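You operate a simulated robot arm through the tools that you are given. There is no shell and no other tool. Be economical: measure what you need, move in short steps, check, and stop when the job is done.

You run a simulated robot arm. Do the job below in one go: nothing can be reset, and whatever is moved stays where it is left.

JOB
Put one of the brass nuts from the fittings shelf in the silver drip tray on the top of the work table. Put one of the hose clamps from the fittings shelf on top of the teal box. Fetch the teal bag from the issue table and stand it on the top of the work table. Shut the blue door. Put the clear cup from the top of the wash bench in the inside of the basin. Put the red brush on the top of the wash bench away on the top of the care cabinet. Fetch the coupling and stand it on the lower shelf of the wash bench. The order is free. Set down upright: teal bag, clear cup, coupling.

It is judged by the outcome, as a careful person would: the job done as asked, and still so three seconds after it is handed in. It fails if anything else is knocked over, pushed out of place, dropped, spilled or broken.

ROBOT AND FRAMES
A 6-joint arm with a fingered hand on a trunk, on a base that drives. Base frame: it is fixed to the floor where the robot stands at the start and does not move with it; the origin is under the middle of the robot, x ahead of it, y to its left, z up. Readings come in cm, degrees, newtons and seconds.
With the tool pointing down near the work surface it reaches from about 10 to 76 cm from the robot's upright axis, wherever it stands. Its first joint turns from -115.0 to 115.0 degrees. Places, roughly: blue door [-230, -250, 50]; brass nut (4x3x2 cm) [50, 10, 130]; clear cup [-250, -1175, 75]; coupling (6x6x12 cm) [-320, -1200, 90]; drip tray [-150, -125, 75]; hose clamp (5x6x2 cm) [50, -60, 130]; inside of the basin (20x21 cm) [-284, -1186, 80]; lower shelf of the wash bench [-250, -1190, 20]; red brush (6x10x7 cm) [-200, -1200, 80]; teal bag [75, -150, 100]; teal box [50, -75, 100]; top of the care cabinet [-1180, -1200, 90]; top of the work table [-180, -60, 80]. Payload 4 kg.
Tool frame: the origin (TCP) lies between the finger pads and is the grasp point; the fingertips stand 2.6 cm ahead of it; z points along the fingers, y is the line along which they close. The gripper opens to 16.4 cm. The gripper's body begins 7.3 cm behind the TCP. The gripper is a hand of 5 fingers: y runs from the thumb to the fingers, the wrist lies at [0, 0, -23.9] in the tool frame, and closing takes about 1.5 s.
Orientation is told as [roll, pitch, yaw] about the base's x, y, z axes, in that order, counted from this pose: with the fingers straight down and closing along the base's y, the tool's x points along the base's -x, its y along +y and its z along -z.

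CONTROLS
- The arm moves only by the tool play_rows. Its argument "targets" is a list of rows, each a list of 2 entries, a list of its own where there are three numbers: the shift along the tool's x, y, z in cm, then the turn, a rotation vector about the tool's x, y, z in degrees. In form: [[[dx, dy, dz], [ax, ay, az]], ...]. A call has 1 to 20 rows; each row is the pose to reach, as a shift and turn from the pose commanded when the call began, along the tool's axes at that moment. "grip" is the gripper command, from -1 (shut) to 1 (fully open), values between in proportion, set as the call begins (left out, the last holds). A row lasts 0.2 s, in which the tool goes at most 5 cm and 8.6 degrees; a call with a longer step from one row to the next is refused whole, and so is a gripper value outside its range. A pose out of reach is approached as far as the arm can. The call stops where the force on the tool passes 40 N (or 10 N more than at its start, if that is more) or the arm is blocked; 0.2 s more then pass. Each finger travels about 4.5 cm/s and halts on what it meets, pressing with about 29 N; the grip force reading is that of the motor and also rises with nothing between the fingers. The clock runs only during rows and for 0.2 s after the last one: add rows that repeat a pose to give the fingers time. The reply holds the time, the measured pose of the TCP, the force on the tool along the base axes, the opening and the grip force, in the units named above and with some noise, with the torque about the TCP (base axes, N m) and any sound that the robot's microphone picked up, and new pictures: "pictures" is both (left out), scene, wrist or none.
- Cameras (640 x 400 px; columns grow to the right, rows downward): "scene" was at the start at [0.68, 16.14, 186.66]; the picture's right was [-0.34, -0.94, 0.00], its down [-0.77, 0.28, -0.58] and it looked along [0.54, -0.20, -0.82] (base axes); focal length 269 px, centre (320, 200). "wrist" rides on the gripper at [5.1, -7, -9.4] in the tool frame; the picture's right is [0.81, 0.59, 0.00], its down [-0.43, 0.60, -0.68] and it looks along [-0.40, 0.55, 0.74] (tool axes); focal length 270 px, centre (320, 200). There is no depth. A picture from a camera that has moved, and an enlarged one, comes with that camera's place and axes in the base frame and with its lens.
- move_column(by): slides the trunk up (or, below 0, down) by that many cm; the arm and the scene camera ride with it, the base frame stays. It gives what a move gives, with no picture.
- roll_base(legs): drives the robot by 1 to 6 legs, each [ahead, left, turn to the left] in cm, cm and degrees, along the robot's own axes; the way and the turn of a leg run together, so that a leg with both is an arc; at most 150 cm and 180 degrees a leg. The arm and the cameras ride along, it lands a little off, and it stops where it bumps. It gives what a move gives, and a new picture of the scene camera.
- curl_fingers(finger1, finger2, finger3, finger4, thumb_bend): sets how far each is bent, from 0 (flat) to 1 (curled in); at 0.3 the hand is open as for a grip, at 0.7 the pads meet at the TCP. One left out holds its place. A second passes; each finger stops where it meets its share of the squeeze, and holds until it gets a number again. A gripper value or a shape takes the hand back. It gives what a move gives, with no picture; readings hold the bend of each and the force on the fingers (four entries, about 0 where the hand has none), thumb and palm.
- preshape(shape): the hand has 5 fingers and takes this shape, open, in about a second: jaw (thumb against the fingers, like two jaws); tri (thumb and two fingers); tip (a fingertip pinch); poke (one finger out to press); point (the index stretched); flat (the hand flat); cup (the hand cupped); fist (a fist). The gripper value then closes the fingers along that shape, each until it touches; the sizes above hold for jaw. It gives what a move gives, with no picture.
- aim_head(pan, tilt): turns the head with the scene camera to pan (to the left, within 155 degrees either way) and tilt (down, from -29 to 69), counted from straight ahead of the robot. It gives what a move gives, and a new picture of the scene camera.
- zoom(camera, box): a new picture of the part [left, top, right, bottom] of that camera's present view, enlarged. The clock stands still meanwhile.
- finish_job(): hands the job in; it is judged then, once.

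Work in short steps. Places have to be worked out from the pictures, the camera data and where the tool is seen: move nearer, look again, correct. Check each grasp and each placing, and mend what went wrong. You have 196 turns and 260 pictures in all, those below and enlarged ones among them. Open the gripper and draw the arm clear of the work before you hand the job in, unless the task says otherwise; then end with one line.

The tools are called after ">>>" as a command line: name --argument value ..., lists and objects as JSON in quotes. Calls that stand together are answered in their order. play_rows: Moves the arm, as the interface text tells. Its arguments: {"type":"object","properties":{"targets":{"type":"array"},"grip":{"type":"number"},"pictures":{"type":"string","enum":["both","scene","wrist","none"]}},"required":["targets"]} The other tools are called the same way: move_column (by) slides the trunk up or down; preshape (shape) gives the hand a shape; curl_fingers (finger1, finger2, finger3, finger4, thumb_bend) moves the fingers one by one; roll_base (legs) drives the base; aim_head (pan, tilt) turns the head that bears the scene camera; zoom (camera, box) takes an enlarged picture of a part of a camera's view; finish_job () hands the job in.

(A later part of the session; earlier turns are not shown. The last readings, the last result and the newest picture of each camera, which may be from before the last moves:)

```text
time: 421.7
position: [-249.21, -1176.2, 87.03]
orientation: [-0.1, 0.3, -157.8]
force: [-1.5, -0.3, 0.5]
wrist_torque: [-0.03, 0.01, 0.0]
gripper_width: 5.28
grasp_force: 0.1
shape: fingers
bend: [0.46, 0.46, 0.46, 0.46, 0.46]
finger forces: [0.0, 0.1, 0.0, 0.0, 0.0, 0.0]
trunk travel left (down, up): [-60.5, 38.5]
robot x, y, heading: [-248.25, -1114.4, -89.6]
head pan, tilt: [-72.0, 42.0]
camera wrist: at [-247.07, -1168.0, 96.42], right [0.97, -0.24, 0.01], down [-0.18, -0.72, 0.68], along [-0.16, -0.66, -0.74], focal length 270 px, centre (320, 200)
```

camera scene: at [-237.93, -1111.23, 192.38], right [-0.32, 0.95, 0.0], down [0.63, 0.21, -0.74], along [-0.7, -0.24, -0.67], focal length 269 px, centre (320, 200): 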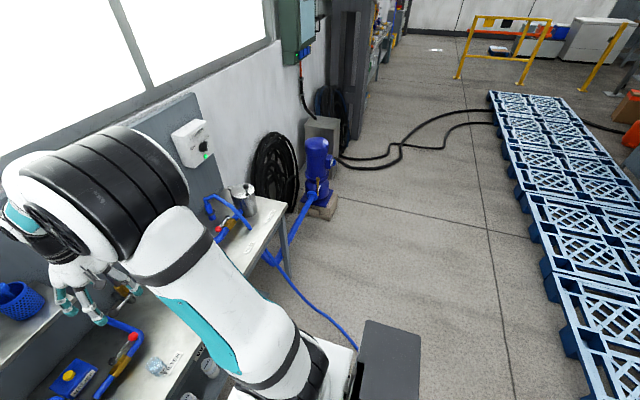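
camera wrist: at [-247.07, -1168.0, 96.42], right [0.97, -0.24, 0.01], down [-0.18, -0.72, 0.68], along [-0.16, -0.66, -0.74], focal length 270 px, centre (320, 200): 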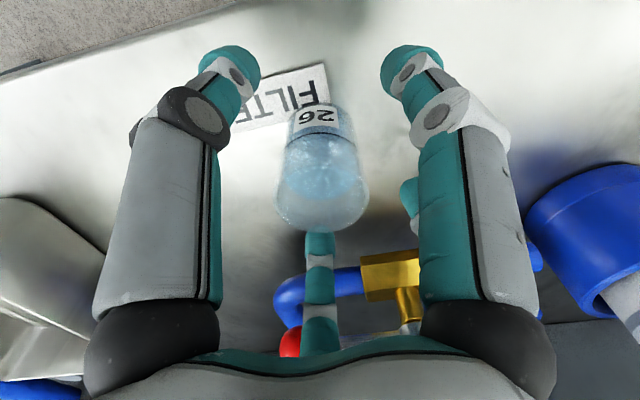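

Cup is centred. Lower another 2 cm and close all digits gently.

>>> play_rows --targets '[[[0, 0, 1], [0, 0, 0]], [[0, 0, 2], [0, 0, 0]], [[0, 0, 2], [0, 0, 0]]]' --pictures "none"

>>> curl_fingers --finger1 0.6 --finger2 0.6 --finger3 0.6 --finger4 0.6 --thumb_bend 0.6

>>> curl_fingers --finger1 0.65 --finger2 0.65 --finger3 0.65 --finger4 0.65 --thumb_bend 0.65

```text
time: 422.5
position: [-249.16, -1176.29, 84.84]
orientation: [0.0, 0.4, -157.8]
force: [-0.4, -0.1, 0.5]
wrist_torque: [0.01, 0.06, -0.02]
gripper_width: 5.26
grasp_force: 0.1
shape: fingers
bend: [0.46, 0.46, 0.46, 0.46, 0.46]
finger forces: [0.0, 0.0, 0.0, 0.0, 0.0, 0.0]
trunk travel left (down, up): [-60.5, 38.5]
robot x, y, heading: [-248.28, -1114.96, -89.8]
head pan, tilt: [-72.0, 42.0]
```

```text
time: 423.5
position: [-249.06, -1176.29, 84.86]
orientation: [-0.1, 0.4, -157.8]
force: [-0.1, 0.3, -1.0]
wrist_torque: [-0.01, 0.01, 0.05]
gripper_width: 2.09
grasp_force: 3.3
shape: fingers
bend: [0.58, 0.58, 0.58, 0.58, 0.59]
finger forces: [1.6, 1.5, 1.8, 1.4, 1.3, 0.0]
trunk travel left (down, up): [-60.5, 38.5]
robot x, y, heading: [-248.15, -1114.82, -89.5]
head pan, tilt: [-72.0, 42.0]
```

```text
time: 424.5
position: [-249.18, -1176.47, 85.0]
orientation: [0.0, 0.4, -157.9]
force: [-0.9, -0.2, -0.4]
wrist_torque: [0.0, 0.0, 0.01]
gripper_width: 1.94
grasp_force: 14.8
shape: fingers
bend: [0.6, 0.59, 0.59, 0.6, 0.61]
finger forces: [5.4, 5.8, 6.1, 5.5, 6.9, 0.0]
trunk travel left (down, up): [-60.5, 38.5]
robot x, y, heading: [-248.11, -1114.44, -89.2]
head pan, tilt: [-72.0, 42.0]
```

Even grip (~6 N each digit). Lift 16 cm, advance the base 8 cm.

>>> play_rows --targets '[[[0, 0, -2], [0, 0, 0]], [[0, 0, -5], [0, 0, 0]], [[0, 0, -9], [0, 0, 0]], [[0, 0, -13], [0, 0, 0]], [[0, 0, -17], [0, 0, 0]], [[0, 0, -17], [0, 0, 0]]]' --pictures "wrist"

>>> roll_base --legs '[[8, 0, 0]]'

```text
time: 425.9
position: [-249.19, -1176.4, 101.77]
orientation: [0.0, 0.3, -157.7]
force: [0.2, 0.9, -1.4]
wrist_torque: [0.01, 0.02, 0.04]
gripper_width: 1.93
grasp_force: 14.3
shape: fingers
bend: [0.6, 0.59, 0.59, 0.6, 0.61]
finger forces: [5.3, 5.9, 6.1, 5.4, 7.0, 0.1]
trunk travel left (down, up): [-60.5, 38.5]
robot x, y, heading: [-248.08, -1114.74, -89.1]
head pan, tilt: [-72.0, 42.0]
camera wrist: at [-247.11, -1168.07, 111.3], right [0.97, -0.24, 0.01], down [-0.18, -0.72, 0.67], along [-0.16, -0.66, -0.74], focal length 270 px, centre (320, 200)
```

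wrist: 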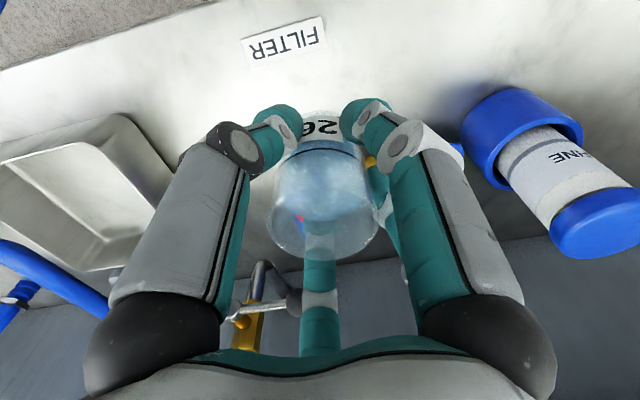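

```text
time: 427.0
position: [-249.01, -1184.58, 101.9]
orientation: [0.0, 0.4, -157.8]
force: [-0.2, -0.7, -1.1]
wrist_torque: [0.02, 0.02, 0.01]
gripper_width: 1.92
grasp_force: 14.8
shape: fingers
bend: [0.6, 0.59, 0.59, 0.6, 0.61]
finger forces: [5.3, 5.9, 6.2, 5.4, 6.9, 0.1]
trunk travel left (down, up): [-60.5, 38.5]
robot x, y, heading: [-248.31, -1123.01, -89.6]
head pan, tilt: [-72.0, 42.0]
camera scene: at [-237.84, -1119.41, 156.38], right [-0.32, 0.95, 0.0], down [0.63, 0.21, -0.74], along [-0.7, -0.24, -0.67], focal length 269 px, centre (320, 200)
```

scene: 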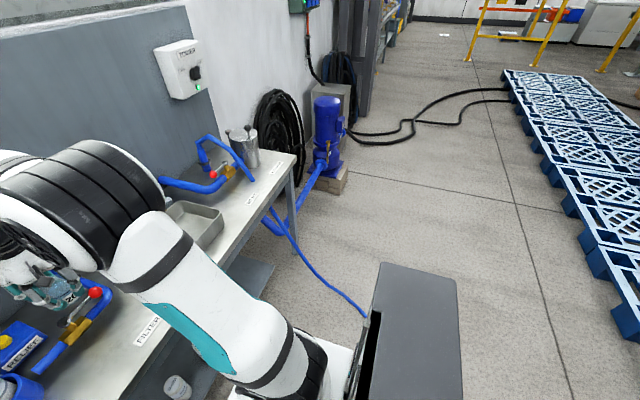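

Basin centre ≈(-285,-1185.5). Carry the cup 34 cm to the right over the basin.

>>> play_rows --targets '[[[-4, -1.6, 0], [0, 0, 0]], [[-8, -3.2, 0], [0, 0, 0]], [[-12, -4.8, 0], [0, 0, 0]], [[-16, -6.3, 0], [0, 0, 0]], [[-20, -7.9, 0], [0, 0, 0]], [[-24, -9.5, 0], [0, 0, 0]], [[-28, -11.1, 0], [0, 0, 0]], [[-32.1, -12.7, 0], [0, 0, 0]], [[-32.1, -12.7, 0], [0, 0, 0]]]' --pictures "wrist"

```text
time: 429.0
position: [-283.82, -1184.61, 101.85]
orientation: [0.0, 0.4, -157.8]
force: [0.0, 0.6, -0.8]
wrist_torque: [-0.01, -0.04, -0.03]
gripper_width: 1.89
grasp_force: 15.1
shape: fingers
bend: [0.6, 0.59, 0.59, 0.6, 0.61]
finger forces: [5.3, 5.9, 6.0, 5.5, 6.8, 0.1]
trunk travel left (down, up): [-60.5, 38.5]
robot x, y, heading: [-248.12, -1122.8, -89.4]
head pan, tilt: [-72.0, 42.0]
camera wrist: at [-281.79, -1176.34, 111.15], right [0.97, -0.24, 0.01], down [-0.18, -0.72, 0.67], along [-0.16, -0.66, -0.74], focal length 270 px, centre (320, 200)
```

wrist: 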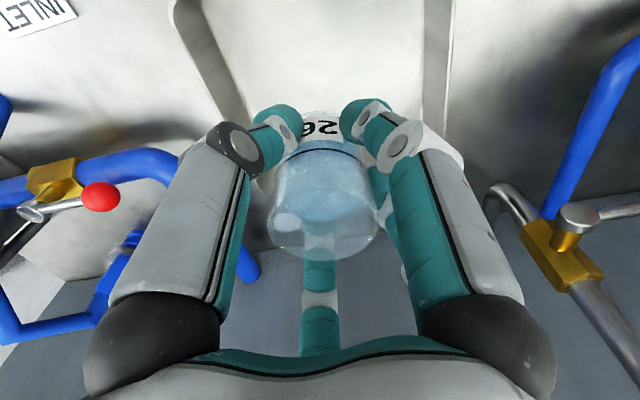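

Centred over the basin. Lower 14 cm, then feel.

>>> play_rows --targets '[[[0, 0, 3.5], [0, 0, 0]], [[0, 0, 7], [0, 0, 0]], [[0, 0, 10.5], [0, 0, 0]], [[0, 0, 13], [0, 0, 0]], [[0, 0, 14], [0, 0, 0]], [[0, 0, 14], [0, 0, 0]]]' --pictures "none"

>>> play_rows --targets '[[[0, 0, 0.5], [0, 0, 0]], [[0, 0, 1], [0, 0, 0]], [[0, 0, 1.5], [0, 0, 0]], [[0, 0, 1.5], [0, 0, 0]]]' --pictures "wrist"

```text
time: 430.4
position: [-283.59, -1184.71, 87.64]
orientation: [0.0, 0.4, -157.8]
force: [0.1, 0.2, -0.8]
wrist_torque: [-0.02, 0.0, -0.02]
gripper_width: 1.89
grasp_force: 14.6
shape: fingers
bend: [0.6, 0.59, 0.59, 0.6, 0.61]
finger forces: [5.2, 6.0, 6.1, 5.4, 6.7, 0.0]
trunk travel left (down, up): [-60.5, 38.5]
robot x, y, heading: [-248.33, -1122.75, -89.4]
head pan, tilt: [-72.0, 42.0]
```

```text
time: 431.4
position: [-283.59, -1184.86, 86.08]
orientation: [0.0, 0.4, -157.8]
force: [0.0, -0.1, -0.9]
wrist_torque: [0.02, 0.02, -0.01]
gripper_width: 1.91
grasp_force: 14.7
shape: fingers
bend: [0.6, 0.59, 0.59, 0.6, 0.61]
finger forces: [5.2, 6.1, 6.0, 5.4, 6.8, 0.1]
trunk travel left (down, up): [-60.5, 38.5]
robot x, y, heading: [-248.44, -1123.0, -89.3]
head pan, tilt: [-72.0, 42.0]
camera wrist: at [-281.51, -1176.52, 95.44], right [0.97, -0.24, 0.01], down [-0.18, -0.72, 0.67], along [-0.16, -0.66, -0.74], focal length 270 px, centre (320, 200)
```

wrist: 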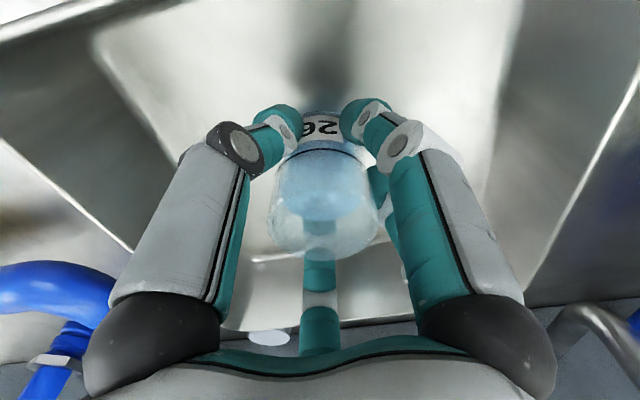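

Well inside the basin; continue down in small steps till contact.

>>> play_rows --targets '[[[0, 0, 0.5], [0, 0, 0]], [[0, 0, 1], [0, 0, 0]], [[0, 0, 1.5], [0, 0, 0]], [[0, 0, 1.5], [0, 0, 0]]]' --pictures "none"

>>> play_rows --targets '[[[0, 0, 0.4], [0, 0, 0]], [[0, 0, 0.8], [0, 0, 0]], [[0, 0, 1.2], [0, 0, 0]], [[0, 0, 1.2], [0, 0, 0]]]' --pictures "none"

```text
time: 432.4
position: [-283.58, -1184.88, 85.08]
orientation: [0.3, 0.0, -157.8]
force: [-2.3, 0.4, 29.3]
wrist_torque: [-0.04, 0.08, -0.03]
gripper_width: 1.79
grasp_force: 20.0
shape: fingers
bend: [0.6, 0.59, 0.59, 0.6, 0.61]
finger forces: [6.3, 7.4, 8.3, 7.9, 9.4, 0.0]
trunk travel left (down, up): [-60.5, 38.5]
robot x, y, heading: [-248.52, -1122.84, -89.5]
head pan, tilt: [-72.0, 42.0]
```

```text
time: 433.4
position: [-283.37, -1184.68, 83.98]
orientation: [0.3, 0.1, -157.8]
force: [-1.2, 1.0, 34.9]
wrist_torque: [-0.24, -0.03, -0.05]
gripper_width: 1.53
grasp_force: 22.7
shape: fingers
bend: [0.6, 0.59, 0.59, 0.6, 0.61]
finger forces: [6.5, 10.2, 14.2, 6.5, 8.9, 0.1]
trunk travel left (down, up): [-60.5, 38.5]
robot x, y, heading: [-248.37, -1122.78, -89.5]
head pan, tilt: [-72.0, 42.0]
```

Contact reached (slightly overpressed). Ease up, release, and raise.

>>> play_rows --targets '[[[0, 0, -0.8], [0, 0, 0]], [[0, 0, -0.8], [0, 0, 0]]]' --pictures "none"

>>> curl_fingers --finger1 0.5 --finger2 0.5 --finger3 0.5 --finger4 0.5 --thumb_bend 0.5

>>> play_rows --targets '[[[0, 0, -2], [0, 0, 0]], [[0, 0, -5], [0, 0, 0]], [[0, 0, -9], [0, 0, 0]], [[0, 0, -13], [0, 0, 0]], [[0, 0, -17], [0, 0, 0]], [[0, 0, -17], [0, 0, 0]]]' --pictures "wrist"

```text
time: 434.0
position: [-283.29, -1184.81, 84.13]
orientation: [-0.1, 0.6, -157.8]
force: [-1.5, -0.4, 3.1]
wrist_torque: [-0.08, 0.03, 0.0]
gripper_width: 1.53
grasp_force: 15.2
shape: fingers
bend: [0.61, 0.59, 0.59, 0.6, 0.61]
finger forces: [5.0, 6.5, 7.1, 5.4, 6.5, 0.0]
trunk travel left (down, up): [-60.5, 38.5]
robot x, y, heading: [-248.19, -1122.97, -89.4]
head pan, tilt: [-72.0, 42.0]
```

```text
time: 435.0
position: [-283.41, -1184.84, 84.27]
orientation: [0.0, 0.4, -157.7]
force: [0.8, -0.3, 0.5]
wrist_torque: [-0.02, 0.02, 0.0]
gripper_width: 4.18
grasp_force: 0.1
shape: fingers
bend: [0.5, 0.5, 0.5, 0.5, 0.5]
finger forces: [0.0, 0.0, 0.1, 0.1, 0.0, 0.0]
trunk travel left (down, up): [-60.5, 38.5]
robot x, y, heading: [-248.31, -1122.77, -89.4]
head pan, tilt: [-72.0, 42.0]
```

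```text
time: 436.4
position: [-283.18, -1184.95, 101.51]
orientation: [-0.1, 0.4, -157.9]
force: [0.5, 0.3, -0.1]
wrist_torque: [0.04, 0.0, 0.0]
gripper_width: 4.17
grasp_force: 0.0
shape: fingers
bend: [0.5, 0.5, 0.5, 0.5, 0.5]
finger forces: [0.1, 0.0, 0.0, 0.0, 0.0, 0.0]
trunk travel left (down, up): [-60.5, 38.5]
robot x, y, heading: [-248.27, -1122.82, -89.4]
head pan, tilt: [-72.0, 42.0]
camera wrist: at [-281.03, -1176.65, 110.83], right [0.97, -0.24, 0.01], down [-0.18, -0.72, 0.67], along [-0.16, -0.66, -0.74], focal length 270 px, centre (320, 200)
```

wrist: 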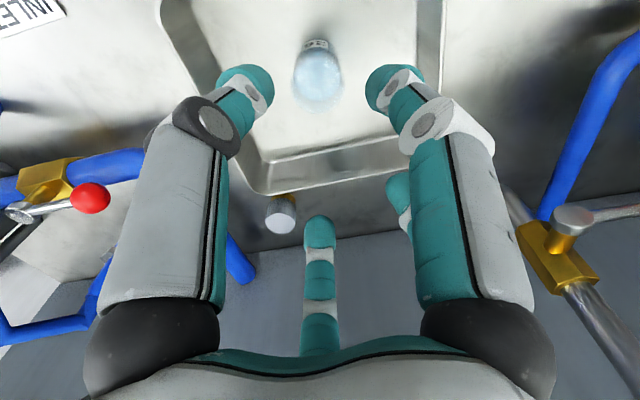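

The cup stands in the basin. Move the arm back left and examine the coupling with the scene camera.

>>> play_rows --targets '[[[0, 0, -4], [0, 0, 0]], [[4, 1.6, -6], [0, 0, 0]], [[8, 3.2, -6], [0, 0, 0]], [[12, 4.8, -6], [0, 0, 0]], [[16, 6.3, -6], [0, 0, 0]], [[20, 7.9, -6], [0, 0, 0]], [[24, 9.5, -6], [0, 0, 0]], [[28, 11.1, -6], [0, 0, 0]]]' --pictures "none"

>>> zoom --camera "scene" --box '[140, 100, 320, 230]'

```text
time: 438.2
position: [-253.65, -1184.75, 107.6]
orientation: [0.0, 0.4, -157.8]
force: [0.4, -0.1, 0.6]
wrist_torque: [0.02, 0.0, 0.0]
gripper_width: 4.18
grasp_force: 0.0
shape: fingers
bend: [0.5, 0.5, 0.5, 0.5, 0.5]
finger forces: [0.0, 0.0, 0.0, 0.1, 0.0, 0.0]
trunk travel left (down, up): [-60.5, 38.5]
robot x, y, heading: [-248.22, -1122.57, -89.7]
head pan, tilt: [-72.0, 42.0]
```

```text
3.08 times, centred on (230, 165) of scene
camera zoom: at [-237.79, -1119.26, 156.38], right [-0.32, 0.95, 0.0], down [0.63, 0.21, -0.74], along [-0.7, -0.24, -0.67], focal length 829 px, centre (597, 308)
```

zoom: 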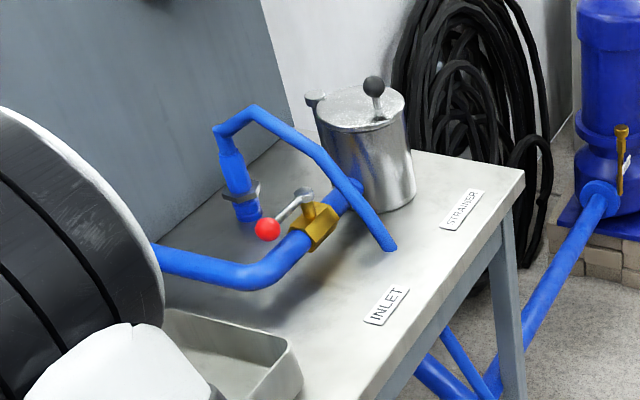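

Coupling body: (-319.5,-1204.3), z 80–92.5, with its hose arching forward. I'll take it with the hand tilted 45° from the front-left. Reposition the base to about (-272,-1130) and yaw/tilt the hand.

>>> roll_base --legs '[[7, -24, 0]]'

>>> play_rows --targets '[[[0, 0, 0], [0, 0, -8]], [[0, 0, 0], [0, 0, -16]], [[0, 0, 0], [0, 0, -24]], [[0, 0, 0], [0, 0, -32]], [[0, 0, 0], [0, 0, -40]], [[0, 0, 0], [0, 0, -44.3]], [[0, 0, 0], [0, 0, -44.3]]]' --pictures "none"

>>> play_rows --targets '[[[0, 0, 0], [0, -8, 0]], [[0, 0, 0], [0, -16, 0]], [[0, 0, 0], [0, -24, 0]], [[0, 0, 0], [0, -32, 0]], [[0, 0, 0], [0, -40, 0]], [[0, 0, 0], [0, -45, 0]], [[0, 0, 0], [0, -45, 0]]]' --pictures "none"

>>> curl_fingers --finger1 1 --finger2 0.42 --finger3 0.42 --finger4 0.4 --thumb_bend 0.42

```text
time: 440.0
position: [-277.62, -1192.16, 107.64]
orientation: [0.0, 0.4, -157.8]
force: [0.7, 0.1, -1.0]
wrist_torque: [0.01, -0.03, 0.02]
gripper_width: 4.19
grasp_force: 0.0
shape: fingers
bend: [0.5, 0.5, 0.5, 0.5, 0.5]
finger forces: [0.0, 0.0, 0.1, 0.0, 0.1, 0.0]
trunk travel left (down, up): [-60.5, 38.5]
robot x, y, heading: [-271.67, -1129.95, -89.3]
head pan, tilt: [-72.0, 42.0]
camera scene: at [-261.59, -1126.66, 156.39], right [-0.32, 0.95, 0.0], down [0.64, 0.21, -0.74], along [-0.7, -0.24, -0.67], focal length 269 px, centre (320, 200)
```

scene: 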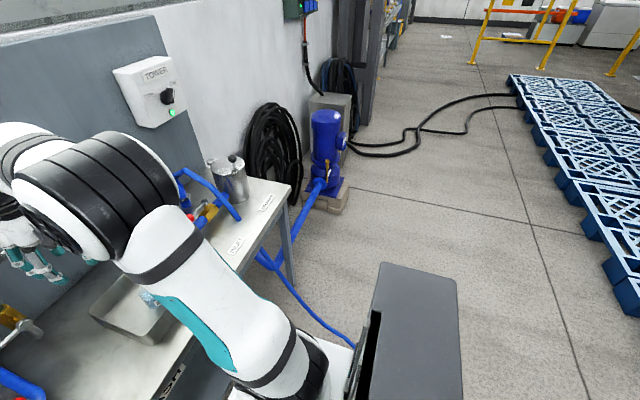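

```text
time: 441.6
position: [-277.54, -1191.97, 107.46]
orientation: [0.4, 0.2, -113.5]
force: [-0.1, -0.6, 0.1]
wrist_torque: [-0.01, 0.03, -0.02]
gripper_width: 4.17
grasp_force: 0.0
shape: fingers
bend: [0.5, 0.5, 0.5, 0.5, 0.5]
finger forces: [0.0, 0.0, 0.0, 0.0, 0.0, 0.1]
trunk travel left (down, up): [-60.5, 38.5]
robot x, y, heading: [-271.8, -1130.26, -89.5]
head pan, tilt: [-72.0, 42.0]
```

```text
time: 443.2
position: [-277.52, -1192.1, 107.58]
orientation: [0.4, -44.9, -113.9]
force: [-0.9, -0.2, -0.3]
wrist_torque: [0.03, -0.04, -0.01]
gripper_width: 4.19
grasp_force: 0.0
shape: fingers
bend: [0.5, 0.5, 0.5, 0.5, 0.5]
finger forces: [0.0, 0.0, 0.0, 0.0, 0.0, 0.0]
trunk travel left (down, up): [-60.5, 38.5]
robot x, y, heading: [-271.83, -1130.26, -89.4]
head pan, tilt: [-72.0, 42.0]
```

```text
time: 444.2
position: [-277.48, -1192.12, 107.56]
orientation: [0.4, -44.8, -113.9]
force: [0.4, 0.5, 0.4]
wrist_torque: [0.02, 0.0, 0.04]
gripper_width: 8.14
grasp_force: 0.1
shape: fingers
bend: [1.0, 0.42, 0.42, 0.4, 0.42]
finger forces: [0.0, 0.0, 0.0, 0.0, 0.1, 0.1]
trunk travel left (down, up): [-60.5, 38.5]
robot x, y, heading: [-271.59, -1130.06, -89.3]
head pan, tilt: [-72.0, 42.0]
```

Swing the hand around the faucet (first out, then right, then in) to a pre-grasp in front of the coupling.

>>> play_rows --targets '[[[1.5, -1.35, -2.9], [0, 0, 0]], [[2.9, -2.7, -5.7], [0, 0, 0]], [[4.3, -4.05, -8.6], [0, 0, 0]], [[2.9, -7.85, -7.2], [0, 0, 0]], [[1.5, -11.65, -5.8], [0, 0, 0]], [[0.1, -15.4, -4.4], [0, 0, 0]], [[-1.3, -19.2, -3], [0, 0, 0]], [[-2.7, -23, -1.5], [0, 0, 0]], [[-4.1, -26.8, -0.1], [0, 0, 0]], [[-5.5, -30.7, 1.3], [0, 0, 0]], [[-6.8, -31.4, 4.7], [0, 0, 0]], [[-8.2, -32.1, 8.2], [0, 0, 0]], [[-8.2, -32.1, 8.2], [0, 0, 0]]]' --pictures "wrist"

>>> aim_head --pan -50 --tilt 48

```text
time: 447.0
position: [-311.7, -1189.86, 107.25]
orientation: [0.4, -44.8, -113.9]
force: [-0.3, 0.1, -0.1]
wrist_torque: [-0.02, 0.0, 0.0]
gripper_width: 8.13
grasp_force: 0.1
shape: fingers
bend: [1.0, 0.42, 0.42, 0.4, 0.42]
finger forces: [0.0, 0.0, 0.1, 0.1, 0.0, 0.1]
trunk travel left (down, up): [-60.5, 38.5]
robot x, y, heading: [-272.18, -1129.97, -89.5]
head pan, tilt: [-72.0, 42.0]
camera wrist: at [-313.85, -1177.74, 110.24], right [0.77, 0.29, -0.57], down [0.61, -0.08, 0.79], along [0.18, -0.95, -0.24], focal length 270 px, centre (320, 200)
```

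wrist: 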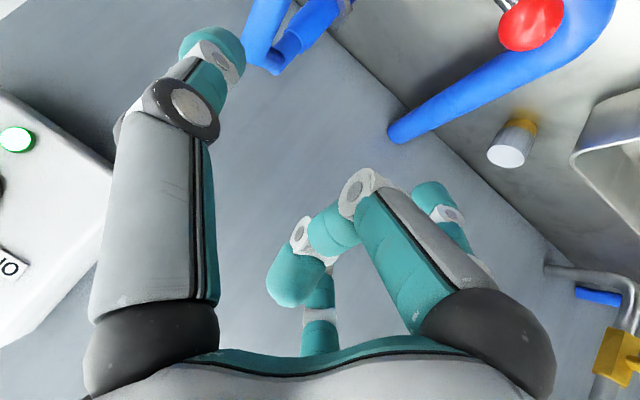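

```text
time: 447.9
position: [-311.64, -1189.79, 107.12]
orientation: [0.4, -44.8, -113.9]
force: [0.6, 0.5, 0.1]
wrist_torque: [-0.01, 0.02, 0.0]
gripper_width: 8.08
grasp_force: 0.0
shape: fingers
bend: [1.0, 0.42, 0.42, 0.4, 0.42]
finger forces: [0.0, 0.0, 0.0, 0.1, 0.0, 0.1]
trunk travel left (down, up): [-60.5, 38.5]
robot x, y, heading: [-271.83, -1130.44, -89.8]
head pan, tilt: [-50.0, 48.0]
camera scene: at [-259.59, -1129.09, 155.53], right [-0.65, 0.76, 0.0], down [0.57, 0.48, -0.67], along [-0.51, -0.43, -0.74], focal length 269 px, centre (320, 200)
```

scene: 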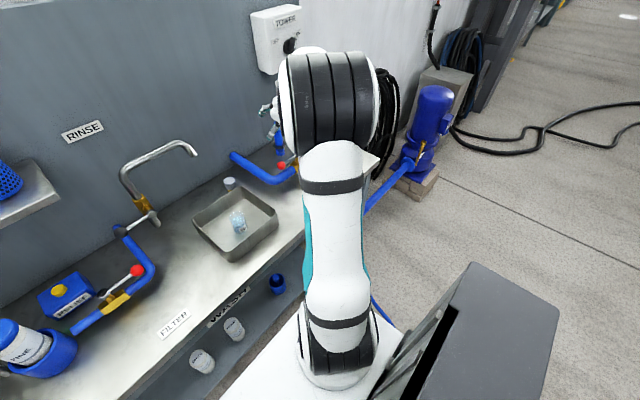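

The cup is upright in the basin. Coupling appears where expected; straighten finger 4, and approach to 8 cm short of the grasp.

>>> curl_fingers --finger4 0.08

>>> play_rows --targets '[[[0.5, 0, 4.2], [0, 0, 0]], [[1, -0.4, 8.4], [0, 0, 0]], [[1.3, -1, 12], [0, 0, 0]], [[1.5, -1.3, 14.5], [0, 0, 0]], [[1.5, -1.3, 14.5], [0, 0, 0]]]' --pictures "wrist"

```text
time: 448.9
position: [-311.59, -1189.86, 107.33]
orientation: [0.3, -44.7, -113.9]
force: [0.2, -0.1, -0.4]
wrist_torque: [-0.02, -0.02, 0.0]
gripper_width: 8.13
grasp_force: 0.1
shape: fingers
bend: [1.0, 0.42, 0.42, 0.08, 0.42]
finger forces: [0.0, 0.1, 0.0, 0.0, 0.1, 0.0]
trunk travel left (down, up): [-60.5, 38.5]
robot x, y, heading: [-271.75, -1129.98, -89.7]
head pan, tilt: [-50.0, 48.0]
```

```text
time: 450.1
position: [-316.53, -1197.65, 96.07]
orientation: [0.4, -44.9, -113.9]
force: [0.5, 0.0, 0.5]
wrist_torque: [0.01, 0.0, -0.03]
gripper_width: 8.1
grasp_force: 0.0
shape: fingers
bend: [1.0, 0.42, 0.42, 0.08, 0.42]
finger forces: [0.0, 0.0, 0.0, 0.0, 0.0, 0.0]
trunk travel left (down, up): [-60.5, 38.5]
robot x, y, heading: [-272.09, -1130.22, -89.6]
head pan, tilt: [-50.0, 48.0]
camera wrist: at [-318.68, -1185.5, 99.03], right [0.77, 0.29, -0.57], down [0.61, -0.08, 0.79], along [0.18, -0.95, -0.24], focal length 270 px, centre (320, 200)
```

wrist: 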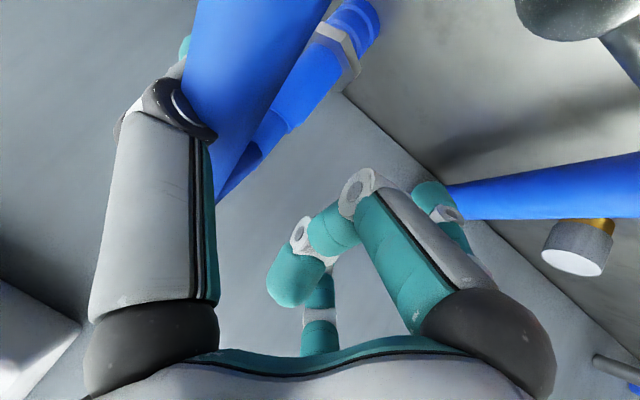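

Coupling axis at x≈-320.7, top z≈92.7, ring at ≈85. Advance the remaining 11 cm.

>>> play_rows --targets '[[[0, -0.5, 3], [0, 0, 0]], [[0.1, -0.9, 6], [0, 0, 0]], [[0.2, -1.15, 9], [0, 0, 0]], [[0.2, -1.15, 11], [0, 0, 0]], [[0.2, -1.15, 11], [0, 0, 0]]]' --pictures "wrist"

```text
time: 451.3
position: [-320.47, -1204.08, 87.83]
orientation: [0.4, -44.8, -113.9]
force: [0.8, -0.7, -0.4]
wrist_torque: [-0.05, 0.02, 0.0]
gripper_width: 8.16
grasp_force: 0.4
shape: fingers
bend: [1.0, 0.42, 0.42, 0.08, 0.42]
finger forces: [0.2, 0.0, 0.0, 0.0, 0.0, 0.0]
trunk travel left (down, up): [-60.5, 38.5]
robot x, y, heading: [-271.77, -1130.07, -89.7]
head pan, tilt: [-50.0, 48.0]
camera wrist: at [-322.72, -1192.05, 90.92], right [0.77, 0.29, -0.57], down [0.61, -0.08, 0.79], along [0.18, -0.95, -0.24], focal length 270 px, centre (320, 200)
```

wrist: 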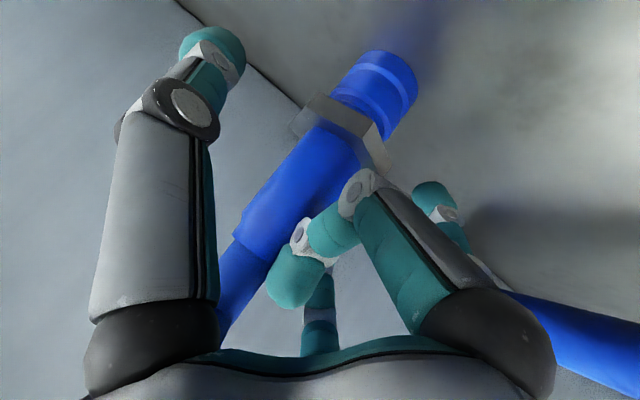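

Coupling sits between thumb and fingers 2/3. Close on it.

>>> curl_fingers --finger2 0.58 --finger3 0.58 --thumb_bend 0.58

>>> curl_fingers --finger2 0.72 --finger3 0.72 --thumb_bend 0.72

>>> zoom --camera "wrist" --box '[0, 0, 640, 400]'

```text
time: 452.3
position: [-320.49, -1204.14, 87.89]
orientation: [0.5, -44.8, -113.9]
force: [1.1, -0.2, -0.2]
wrist_torque: [0.03, -0.04, 0.0]
gripper_width: 6.16
grasp_force: 0.4
shape: fingers
bend: [1.0, 0.57, 0.57, 0.08, 0.57]
finger forces: [0.0, 0.3, 0.0, 0.1, 0.0, 0.0]
trunk travel left (down, up): [-60.5, 38.5]
robot x, y, heading: [-271.82, -1129.68, -89.4]
head pan, tilt: [-50.0, 48.0]
```

```text
time: 453.3
position: [-320.53, -1204.16, 87.86]
orientation: [0.4, -44.8, -113.9]
force: [-0.7, -0.2, 0.2]
wrist_torque: [0.02, 0.04, 0.02]
gripper_width: 5.65
grasp_force: 15.5
shape: fingers
bend: [1.0, 0.58, 0.65, 0.08, 0.63]
finger forces: [0.0, 8.9, 6.8, 0.0, 16.1, 0.0]
trunk travel left (down, up): [-60.5, 38.5]
robot x, y, heading: [-271.72, -1130.23, -89.6]
head pan, tilt: [-50.0, 48.0]
```

```text
1.00 times, centred on (320, 200) of wrist (not enlarged: the box is as wide or as high as the picture)
camera zoom: at [-322.73, -1192.03, 90.93], right [0.77, 0.29, -0.57], down [0.61, -0.08, 0.79], along [0.18, -0.95, -0.24], focal length 270 px, centre (320, 200)
```

zoom: 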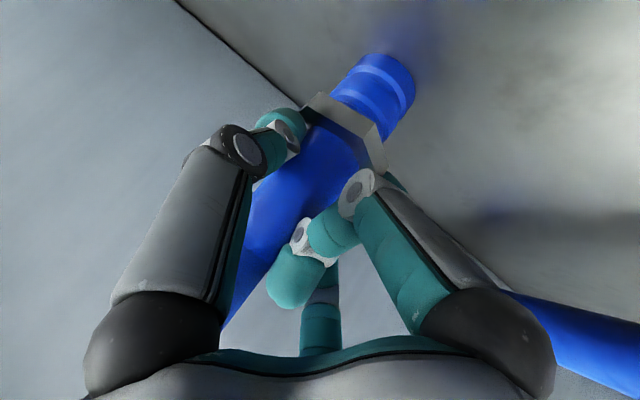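

Balanced grip (16 N vs 16 N). Lift 4 cm and watch for hose pull.

>>> play_rows --targets '[[[-0.7, 0, -0.7], [0, 0, 0]], [[-1.4, 0, -1.4], [0, 0, 0]], [[-2.8, 0, -2.8], [0, 0, 0]], [[-2.8, 0, -2.8], [0, 0, 0]]]' --pictures "wrist"

```text
time: 454.3
position: [-320.48, -1204.24, 91.76]
orientation: [0.3, -44.7, -113.9]
force: [0.3, 0.0, -1.6]
wrist_torque: [0.03, -0.02, -0.01]
gripper_width: 5.64
grasp_force: 15.0
shape: fingers
bend: [1.0, 0.58, 0.65, 0.08, 0.63]
finger forces: [0.4, 9.0, 6.7, 0.0, 15.4, 0.0]
trunk travel left (down, up): [-60.5, 38.5]
robot x, y, heading: [-271.92, -1130.29, -89.6]
head pan, tilt: [-50.0, 48.0]
camera wrist: at [-322.71, -1192.16, 94.79], right [0.77, 0.29, -0.57], down [0.61, -0.08, 0.79], along [0.18, -0.95, -0.24], focal length 270 px, centre (320, 200)
```

wrist: 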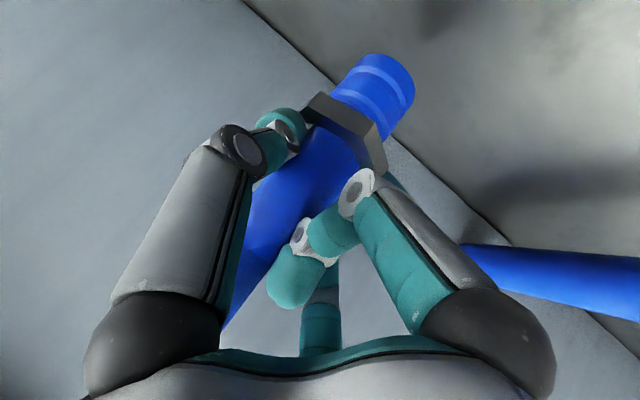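

Free of the bench and the hose doesn't pull. Raise 14 cm more, bring it out in front of the bench, then back the base 20 cm.

>>> play_rows --targets '[[[-3.3, 0, -3.3], [0, 0, 0]], [[-6.6, 0, -6.6], [0, 0, 0]], [[-9.9, 0, -9.9], [0, 0, 0]], [[-7, -1.82, -12.8], [0, 0, 0]], [[-4.1, -3.64, -15.7], [0, 0, 0]], [[-1.2, -5.5, -18.6], [0, 0, 0]], [[1.7, -7.3, -21.5], [0, 0, 0]], [[4.6, -9.1, -24.4], [0, 0, 0]], [[7.5, -10.9, -27.3], [0, 0, 0]], [[10.4, -12.7, -30.2], [0, 0, 0]], [[13.4, -14.6, -33.2], [0, 0, 0]], [[13.4, -14.6, -33.2], [0, 0, 0]]]' --pictures "none"

>>> roll_base --legs '[[-20, 0, 0]]'

```text
time: 456.9
position: [-320.72, -1169.07, 106.63]
orientation: [0.6, -44.1, -114.3]
force: [0.0, 0.2, -0.8]
wrist_torque: [0.01, 0.0, -0.03]
gripper_width: 5.65
grasp_force: 15.0
shape: fingers
bend: [1.0, 0.58, 0.65, 0.08, 0.63]
finger forces: [0.6, 8.8, 6.7, 0.0, 15.2, 0.1]
out of reach, approached as far as the arm can: row 11, 12
trunk travel left (down, up): [-60.5, 38.5]
robot x, y, heading: [-272.08, -1130.21, -89.7]
head pan, tilt: [-50.0, 48.0]
```

```text
time: 458.4
position: [-321.2, -1148.97, 106.68]
orientation: [0.7, -44.2, -114.9]
force: [0.1, -0.4, -1.6]
wrist_torque: [-0.01, -0.02, 0.0]
gripper_width: 5.66
grasp_force: 15.4
shape: fingers
bend: [1.0, 0.58, 0.65, 0.08, 0.63]
finger forces: [0.5, 8.8, 6.8, 0.0, 15.2, 0.0]
trunk travel left (down, up): [-60.5, 38.5]
robot x, y, heading: [-271.78, -1111.1, -90.3]
head pan, tilt: [-50.0, 48.0]
camera scene: at [-259.63, -1109.6, 155.53], right [-0.64, 0.77, 0.0], down [0.57, 0.48, -0.67], along [-0.51, -0.43, -0.74], focal length 269 px, centre (320, 200)
```

scene: 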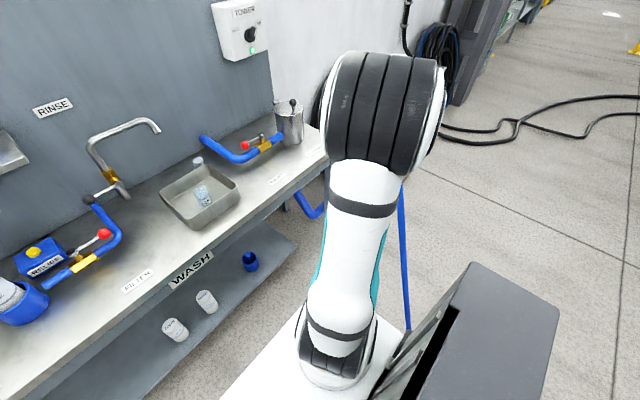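

Back up 16 cm more, then swing the coupling left to x≈-279 in front of the gap between cups, squaring up the hand.

>>> roll_base --legs '[[-16, 0, 0.3]]'

>>> play_rows --targets '[[[-0.3, 4.4, 0.3], [-1.5, 0, -1.6]], [[-0.6, 8.9, 0.6], [-3.1, 0, -3.2]], [[-1, 13.3, 0.9], [-4.6, 0, -4.8]], [[-1.3, 17.8, 1.2], [-6.2, 0, -6.4]], [[-1.6, 22.2, 1.6], [-7.8, 0, -8]], [[-1.9, 26.6, 1.9], [-9.3, 0, -9.6]], [[-2.2, 31, 2.2], [-10.9, 0, -11.2]], [[-2.6, 35.5, 2.5], [-12.4, 0, -12.9]], [[-2.9, 40, 2.8], [-14, 0, -14.5]], [[-3.2, 44.4, 3.1], [-15.5, 0, -16.1]], [[-3.5, 48.8, 3.4], [-17.1, 0, -17.7]], [[-3.5, 48.8, 3.4], [-17.1, 0, -17.7]]]' --pictures "none"

>>> move_column --by -40

>>> aim_head --pan -12 --tilt 52

```text
time: 459.9
position: [-321.08, -1133.55, 106.81]
orientation: [0.7, -44.2, -114.4]
force: [-0.9, 0.5, -1.3]
wrist_torque: [0.02, -0.02, 0.0]
gripper_width: 5.65
grasp_force: 16.2
shape: fingers
bend: [1.0, 0.58, 0.65, 0.08, 0.63]
finger forces: [0.6, 8.8, 6.8, 0.0, 15.2, 0.0]
trunk travel left (down, up): [-60.5, 38.5]
robot x, y, heading: [-272.1, -1094.8, -89.3]
head pan, tilt: [-50.0, 48.0]
camera scene: at [-259.66, -1093.74, 155.53], right [-0.65, 0.76, 0.0], down [0.57, 0.48, -0.67], along [-0.51, -0.43, -0.74], focal length 269 px, centre (320, 200)
```

scene: 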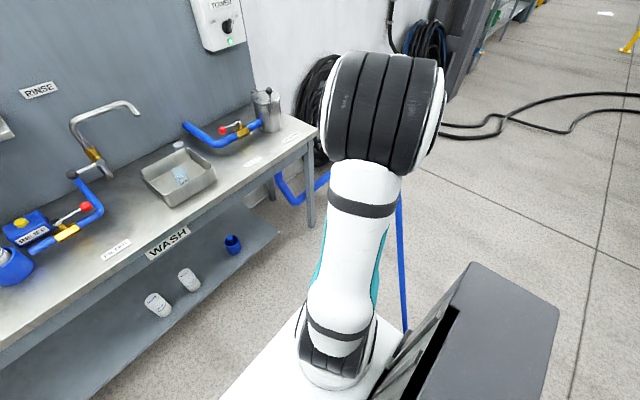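

```text
time: 462.4
position: [-278.08, -1158.07, 107.08]
orientation: [0.4, -44.3, -89.7]
force: [0.0, 0.1, -1.6]
wrist_torque: [0.03, 0.01, 0.0]
gripper_width: 5.65
grasp_force: 15.4
shape: fingers
bend: [1.0, 0.58, 0.65, 0.08, 0.63]
finger forces: [0.9, 8.6, 6.6, 0.0, 15.2, 0.0]
trunk travel left (down, up): [-60.5, 38.5]
robot x, y, heading: [-271.89, -1095.01, -89.6]
head pan, tilt: [-50.0, 48.0]
```

```text
time: 466.3
position: [-278.05, -1158.0, 67.05]
orientation: [0.4, -44.3, -89.8]
force: [0.3, 0.3, 0.1]
wrist_torque: [0.02, -0.01, -0.01]
gripper_width: 5.66
grasp_force: 16.1
shape: fingers
bend: [1.0, 0.58, 0.65, 0.08, 0.63]
finger forces: [0.9, 8.6, 6.6, 0.0, 15.1, 0.1]
trunk travel left (down, up): [-20.5, 78.5]
robot x, y, heading: [-271.84, -1094.75, -89.5]
head pan, tilt: [-50.0, 48.0]
```

```text
time: 467.3
position: [-278.17, -1157.95, 66.91]
orientation: [0.5, -44.3, -89.6]
force: [0.2, -0.3, -0.8]
wrist_torque: [-0.01, -0.02, 0.0]
gripper_width: 5.65
grasp_force: 15.3
shape: fingers
bend: [1.0, 0.58, 0.65, 0.08, 0.63]
finger forces: [0.9, 8.7, 6.6, 0.0, 15.1, 0.0]
trunk travel left (down, up): [-20.5, 78.5]
robot x, y, heading: [-272.17, -1094.93, -89.6]
head pan, tilt: [-12.0, 52.0]
camera scene: at [-255.16, -1096.1, 114.99], right [-0.98, 0.2, 0.0], down [0.16, 0.77, -0.62], along [-0.13, -0.6, -0.79], focal length 269 px, centre (320, 200)
```

scene: 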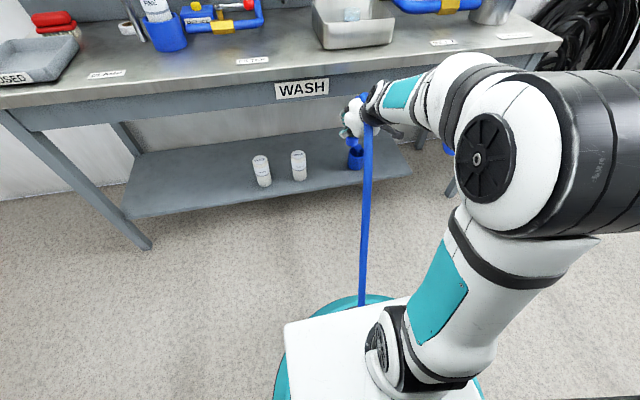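

Good view. Lower the trunk 20, then the arm down 13 and forward 24 cm into the gap at x≈-278.

>>> move_column --by -20

>>> play_rows --targets '[[[3, 0, 3.1], [0, 0, 0]], [[6, 0, 6.2], [0, 0, 0]], [[9.07, 0, 9.3], [0, 0, 0]], [[6.1, 0, 12.2], [0, 0, 0]], [[3.1, 0, 15.1], [0, 0, 0]], [[0.1, 0, 18], [0, 0, 0]], [[-2.9, 0, 20.9], [0, 0, 0]], [[-5.6, 0, 23.5], [0, 0, 0]], [[-8.1, 0, 26], [0, 0, 0]], [[-8.1, 0, 26], [0, 0, 0]]]' --pictures "scene"

>>> zoom --camera "scene" --box '[240, 60, 420, 200]'

```text
time: 469.5
position: [-278.07, -1158.12, 47.0]
orientation: [0.4, -44.3, -89.8]
force: [-0.1, 0.5, -0.8]
wrist_torque: [-0.03, 0.0, 0.0]
gripper_width: 5.64
grasp_force: 15.7
shape: fingers
bend: [1.0, 0.58, 0.65, 0.08, 0.63]
finger forces: [0.9, 8.7, 6.7, 0.0, 15.2, 0.0]
trunk travel left (down, up): [-0.5, 98.5]
robot x, y, heading: [-271.57, -1094.69, -89.5]
head pan, tilt: [-12.0, 52.0]
```

```text
time: 471.7
position: [-277.89, -1182.28, 33.94]
orientation: [0.3, -44.4, -89.8]
force: [-0.2, 0.1, -0.5]
wrist_torque: [-0.02, 0.02, -0.01]
gripper_width: 5.65
grasp_force: 15.3
shape: fingers
bend: [1.0, 0.58, 0.65, 0.08, 0.63]
finger forces: [1.0, 8.6, 6.5, 0.0, 14.7, 0.0]
out of reach, approached as far as the arm can: row 3, 4, 5
trunk travel left (down, up): [-0.5, 98.5]
robot x, y, heading: [-271.54, -1094.7, -89.6]
head pan, tilt: [-12.0, 52.0]
camera scene: at [-255.16, -1096.11, 94.99], right [-0.98, 0.2, 0.0], down [0.16, 0.77, -0.62], along [-0.12, -0.6, -0.79], focal length 269 px, centre (320, 200)
```

scene: 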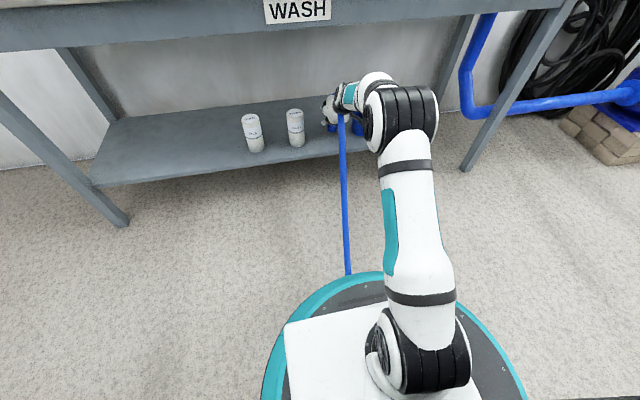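

```text
2.86 times, centred on (330, 130) of scene
camera zoom: at [-255.16, -1096.11, 94.99], right [-0.98, 0.2, 0.0], down [0.16, 0.77, -0.62], along [-0.12, -0.6, -0.79], focal length 769 px, centre (291, 400)
```

zoom: 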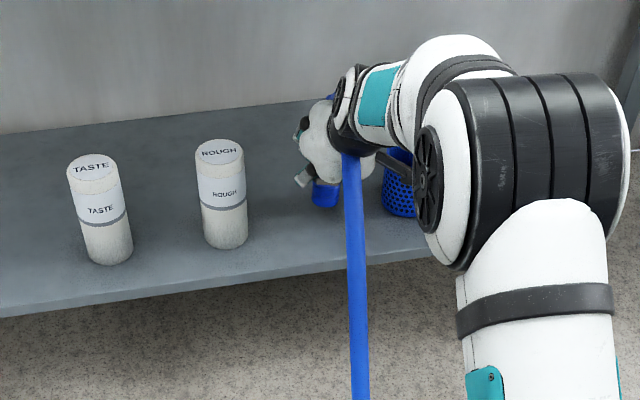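

Positioned between the filter and the basket. Lower 4 cm, then in small steps.

>>> play_rows --targets '[[[1.4, 0, 1.45], [0, 0, 0]], [[2.8, 0, 2.9], [0, 0, 0]], [[2.8, 0, 2.9], [0, 0, 0]]]' --pictures "none"

>>> play_rows --targets '[[[0.35, 0, 0.36], [0, 0, 0]], [[0.7, 0, 0.72], [0, 0, 0]], [[0.7, 0, 0.72], [0, 0, 0]]]' --pictures "none"

```text
time: 472.4
position: [-278.01, -1182.84, 31.78]
orientation: [-0.1, -46.1, -89.5]
force: [1.4, 2.2, 13.3]
wrist_torque: [-0.17, 0.22, -0.01]
gripper_width: 5.5
grasp_force: 21.2
shape: fingers
bend: [1.0, 0.58, 0.65, 0.08, 0.63]
finger forces: [0.0, 10.8, 7.3, 0.0, 25.1, 0.0]
trunk travel left (down, up): [-0.5, 98.5]
robot x, y, heading: [-272.02, -1095.08, -89.6]
head pan, tilt: [-12.0, 52.0]
stopped in row 3: the force on the tool passed its limit at 43 N (the readings are from after the stop); the commanded pose is now the measured one
```

```text
time: 473.0
position: [-278.14, -1183.19, 31.74]
orientation: [-0.4, -46.9, -89.5]
force: [-0.1, 2.1, 14.2]
wrist_torque: [-0.13, 0.18, -0.01]
gripper_width: 5.5
grasp_force: 22.1
shape: fingers
bend: [1.0, 0.58, 0.64, 0.08, 0.63]
finger forces: [0.0, 10.8, 7.5, 0.1, 24.6, 0.0]
trunk travel left (down, up): [-0.5, 98.5]
robot x, y, heading: [-271.89, -1094.61, -89.7]
head pan, tilt: [-12.0, 52.0]
stopped in row 2: the force on the tool passed its limit at 43 N (the readings are from after the stop); the commanded pose is now the measured one
```

Contact with the shelf. Ease off slightly, restore the tilt, and view.

>>> play_rows --targets '[[[-0.35, 0, -0.4], [0, 2.2, 0]], [[-0.35, 0, -0.4], [0, 2.2, 0]]]' --pictures "none"

>>> zoom --camera "wrist" --box '[0, 0, 640, 400]'

```text
time: 473.6
position: [-278.08, -1183.12, 31.81]
orientation: [-0.1, -44.3, -89.6]
force: [-0.2, -2.5, 5.0]
wrist_torque: [-0.27, 0.16, 0.05]
gripper_width: 5.56
grasp_force: 19.5
shape: fingers
bend: [1.0, 0.58, 0.65, 0.08, 0.63]
finger forces: [1.5, 9.1, 6.5, 0.0, 22.6, 0.0]
trunk travel left (down, up): [-0.5, 98.5]
robot x, y, heading: [-272.05, -1094.96, -89.7]
head pan, tilt: [-12.0, 52.0]
```

```text
1.00 times, centred on (320, 200) of wrist (not enlarged: the box is as wide or as high as the picture)
camera zoom: at [-285.01, -1173.0, 34.96], right [0.58, 0.58, -0.57], down [0.6, 0.17, 0.78], along [0.55, -0.8, -0.25], focal length 270 px, centre (320, 200)
```

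zoom: 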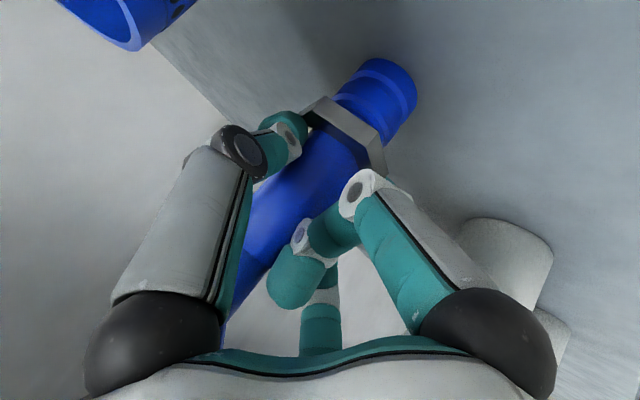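

Coupling stands on the shelf. Release and retreat along the tool axis.

>>> curl_fingers --finger2 0.54 --finger3 0.58 --thumb_bend 0.56

>>> curl_fingers --finger2 0.44 --finger3 0.44 --thumb_bend 0.46

>>> play_rows --targets '[[[0, 0, -2], [0, 0, 0]], [[0, 0, -5], [0, 0, 0]], [[0, 0, -9], [0, 0, 0]], [[0, 0, -13], [0, 0, 0]], [[0, 0, -17], [0, 0, 0]], [[0, 0, -20], [0, 0, 0]], [[0, 0, -20], [0, 0, 0]]]' --pictures "wrist"

```text
time: 474.6
position: [-278.02, -1183.17, 31.82]
orientation: [-0.3, -44.2, -89.6]
force: [0.9, -0.4, -0.1]
wrist_torque: [-0.03, 0.04, -0.02]
gripper_width: 6.26
grasp_force: 0.8
shape: fingers
bend: [1.0, 0.54, 0.57, 0.08, 0.56]
finger forces: [0.2, 0.0, 0.0, 0.1, 0.1, 0.1]
trunk travel left (down, up): [-0.5, 98.5]
robot x, y, heading: [-272.17, -1094.72, -90.0]
head pan, tilt: [-12.0, 52.0]
```

```text
time: 475.6
position: [-278.13, -1183.03, 31.7]
orientation: [-0.2, -44.3, -89.5]
force: [0.0, 0.0, 1.0]
wrist_torque: [-0.01, 0.0, -0.01]
gripper_width: 7.64
grasp_force: 0.2
shape: fingers
bend: [1.0, 0.44, 0.44, 0.08, 0.46]
finger forces: [0.3, 0.0, 0.1, 0.1, 0.0, 0.0]
trunk travel left (down, up): [-0.5, 98.5]
robot x, y, heading: [-272.09, -1094.9, -89.9]
head pan, tilt: [-12.0, 52.0]
```

```text
time: 477.2
position: [-278.27, -1168.93, 46.06]
orientation: [-0.2, -44.3, -89.5]
force: [-0.1, 0.1, -0.3]
wrist_torque: [-0.02, 0.02, -0.01]
gripper_width: 7.63
grasp_force: 0.0
shape: fingers
bend: [1.0, 0.44, 0.44, 0.08, 0.46]
finger forces: [0.1, 0.0, 0.0, 0.0, 0.0, 0.1]
trunk travel left (down, up): [-0.5, 98.5]
robot x, y, heading: [-272.0, -1095.08, -89.8]
head pan, tilt: [-12.0, 52.0]
camera wrist: at [-285.15, -1158.89, 49.27], right [0.58, 0.58, -0.57], down [0.6, 0.17, 0.79], along [0.55, -0.8, -0.25], focal length 270 px, centre (320, 200)
```

wrist: 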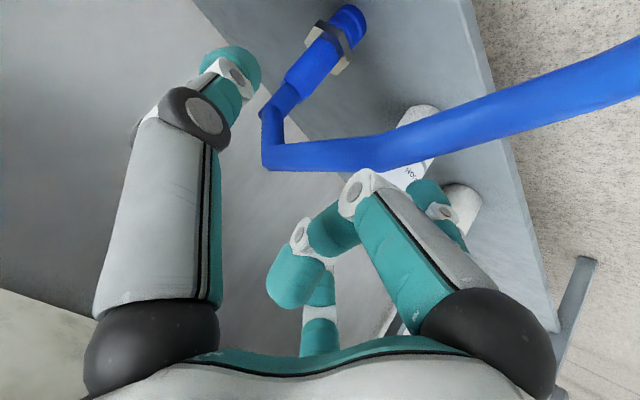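

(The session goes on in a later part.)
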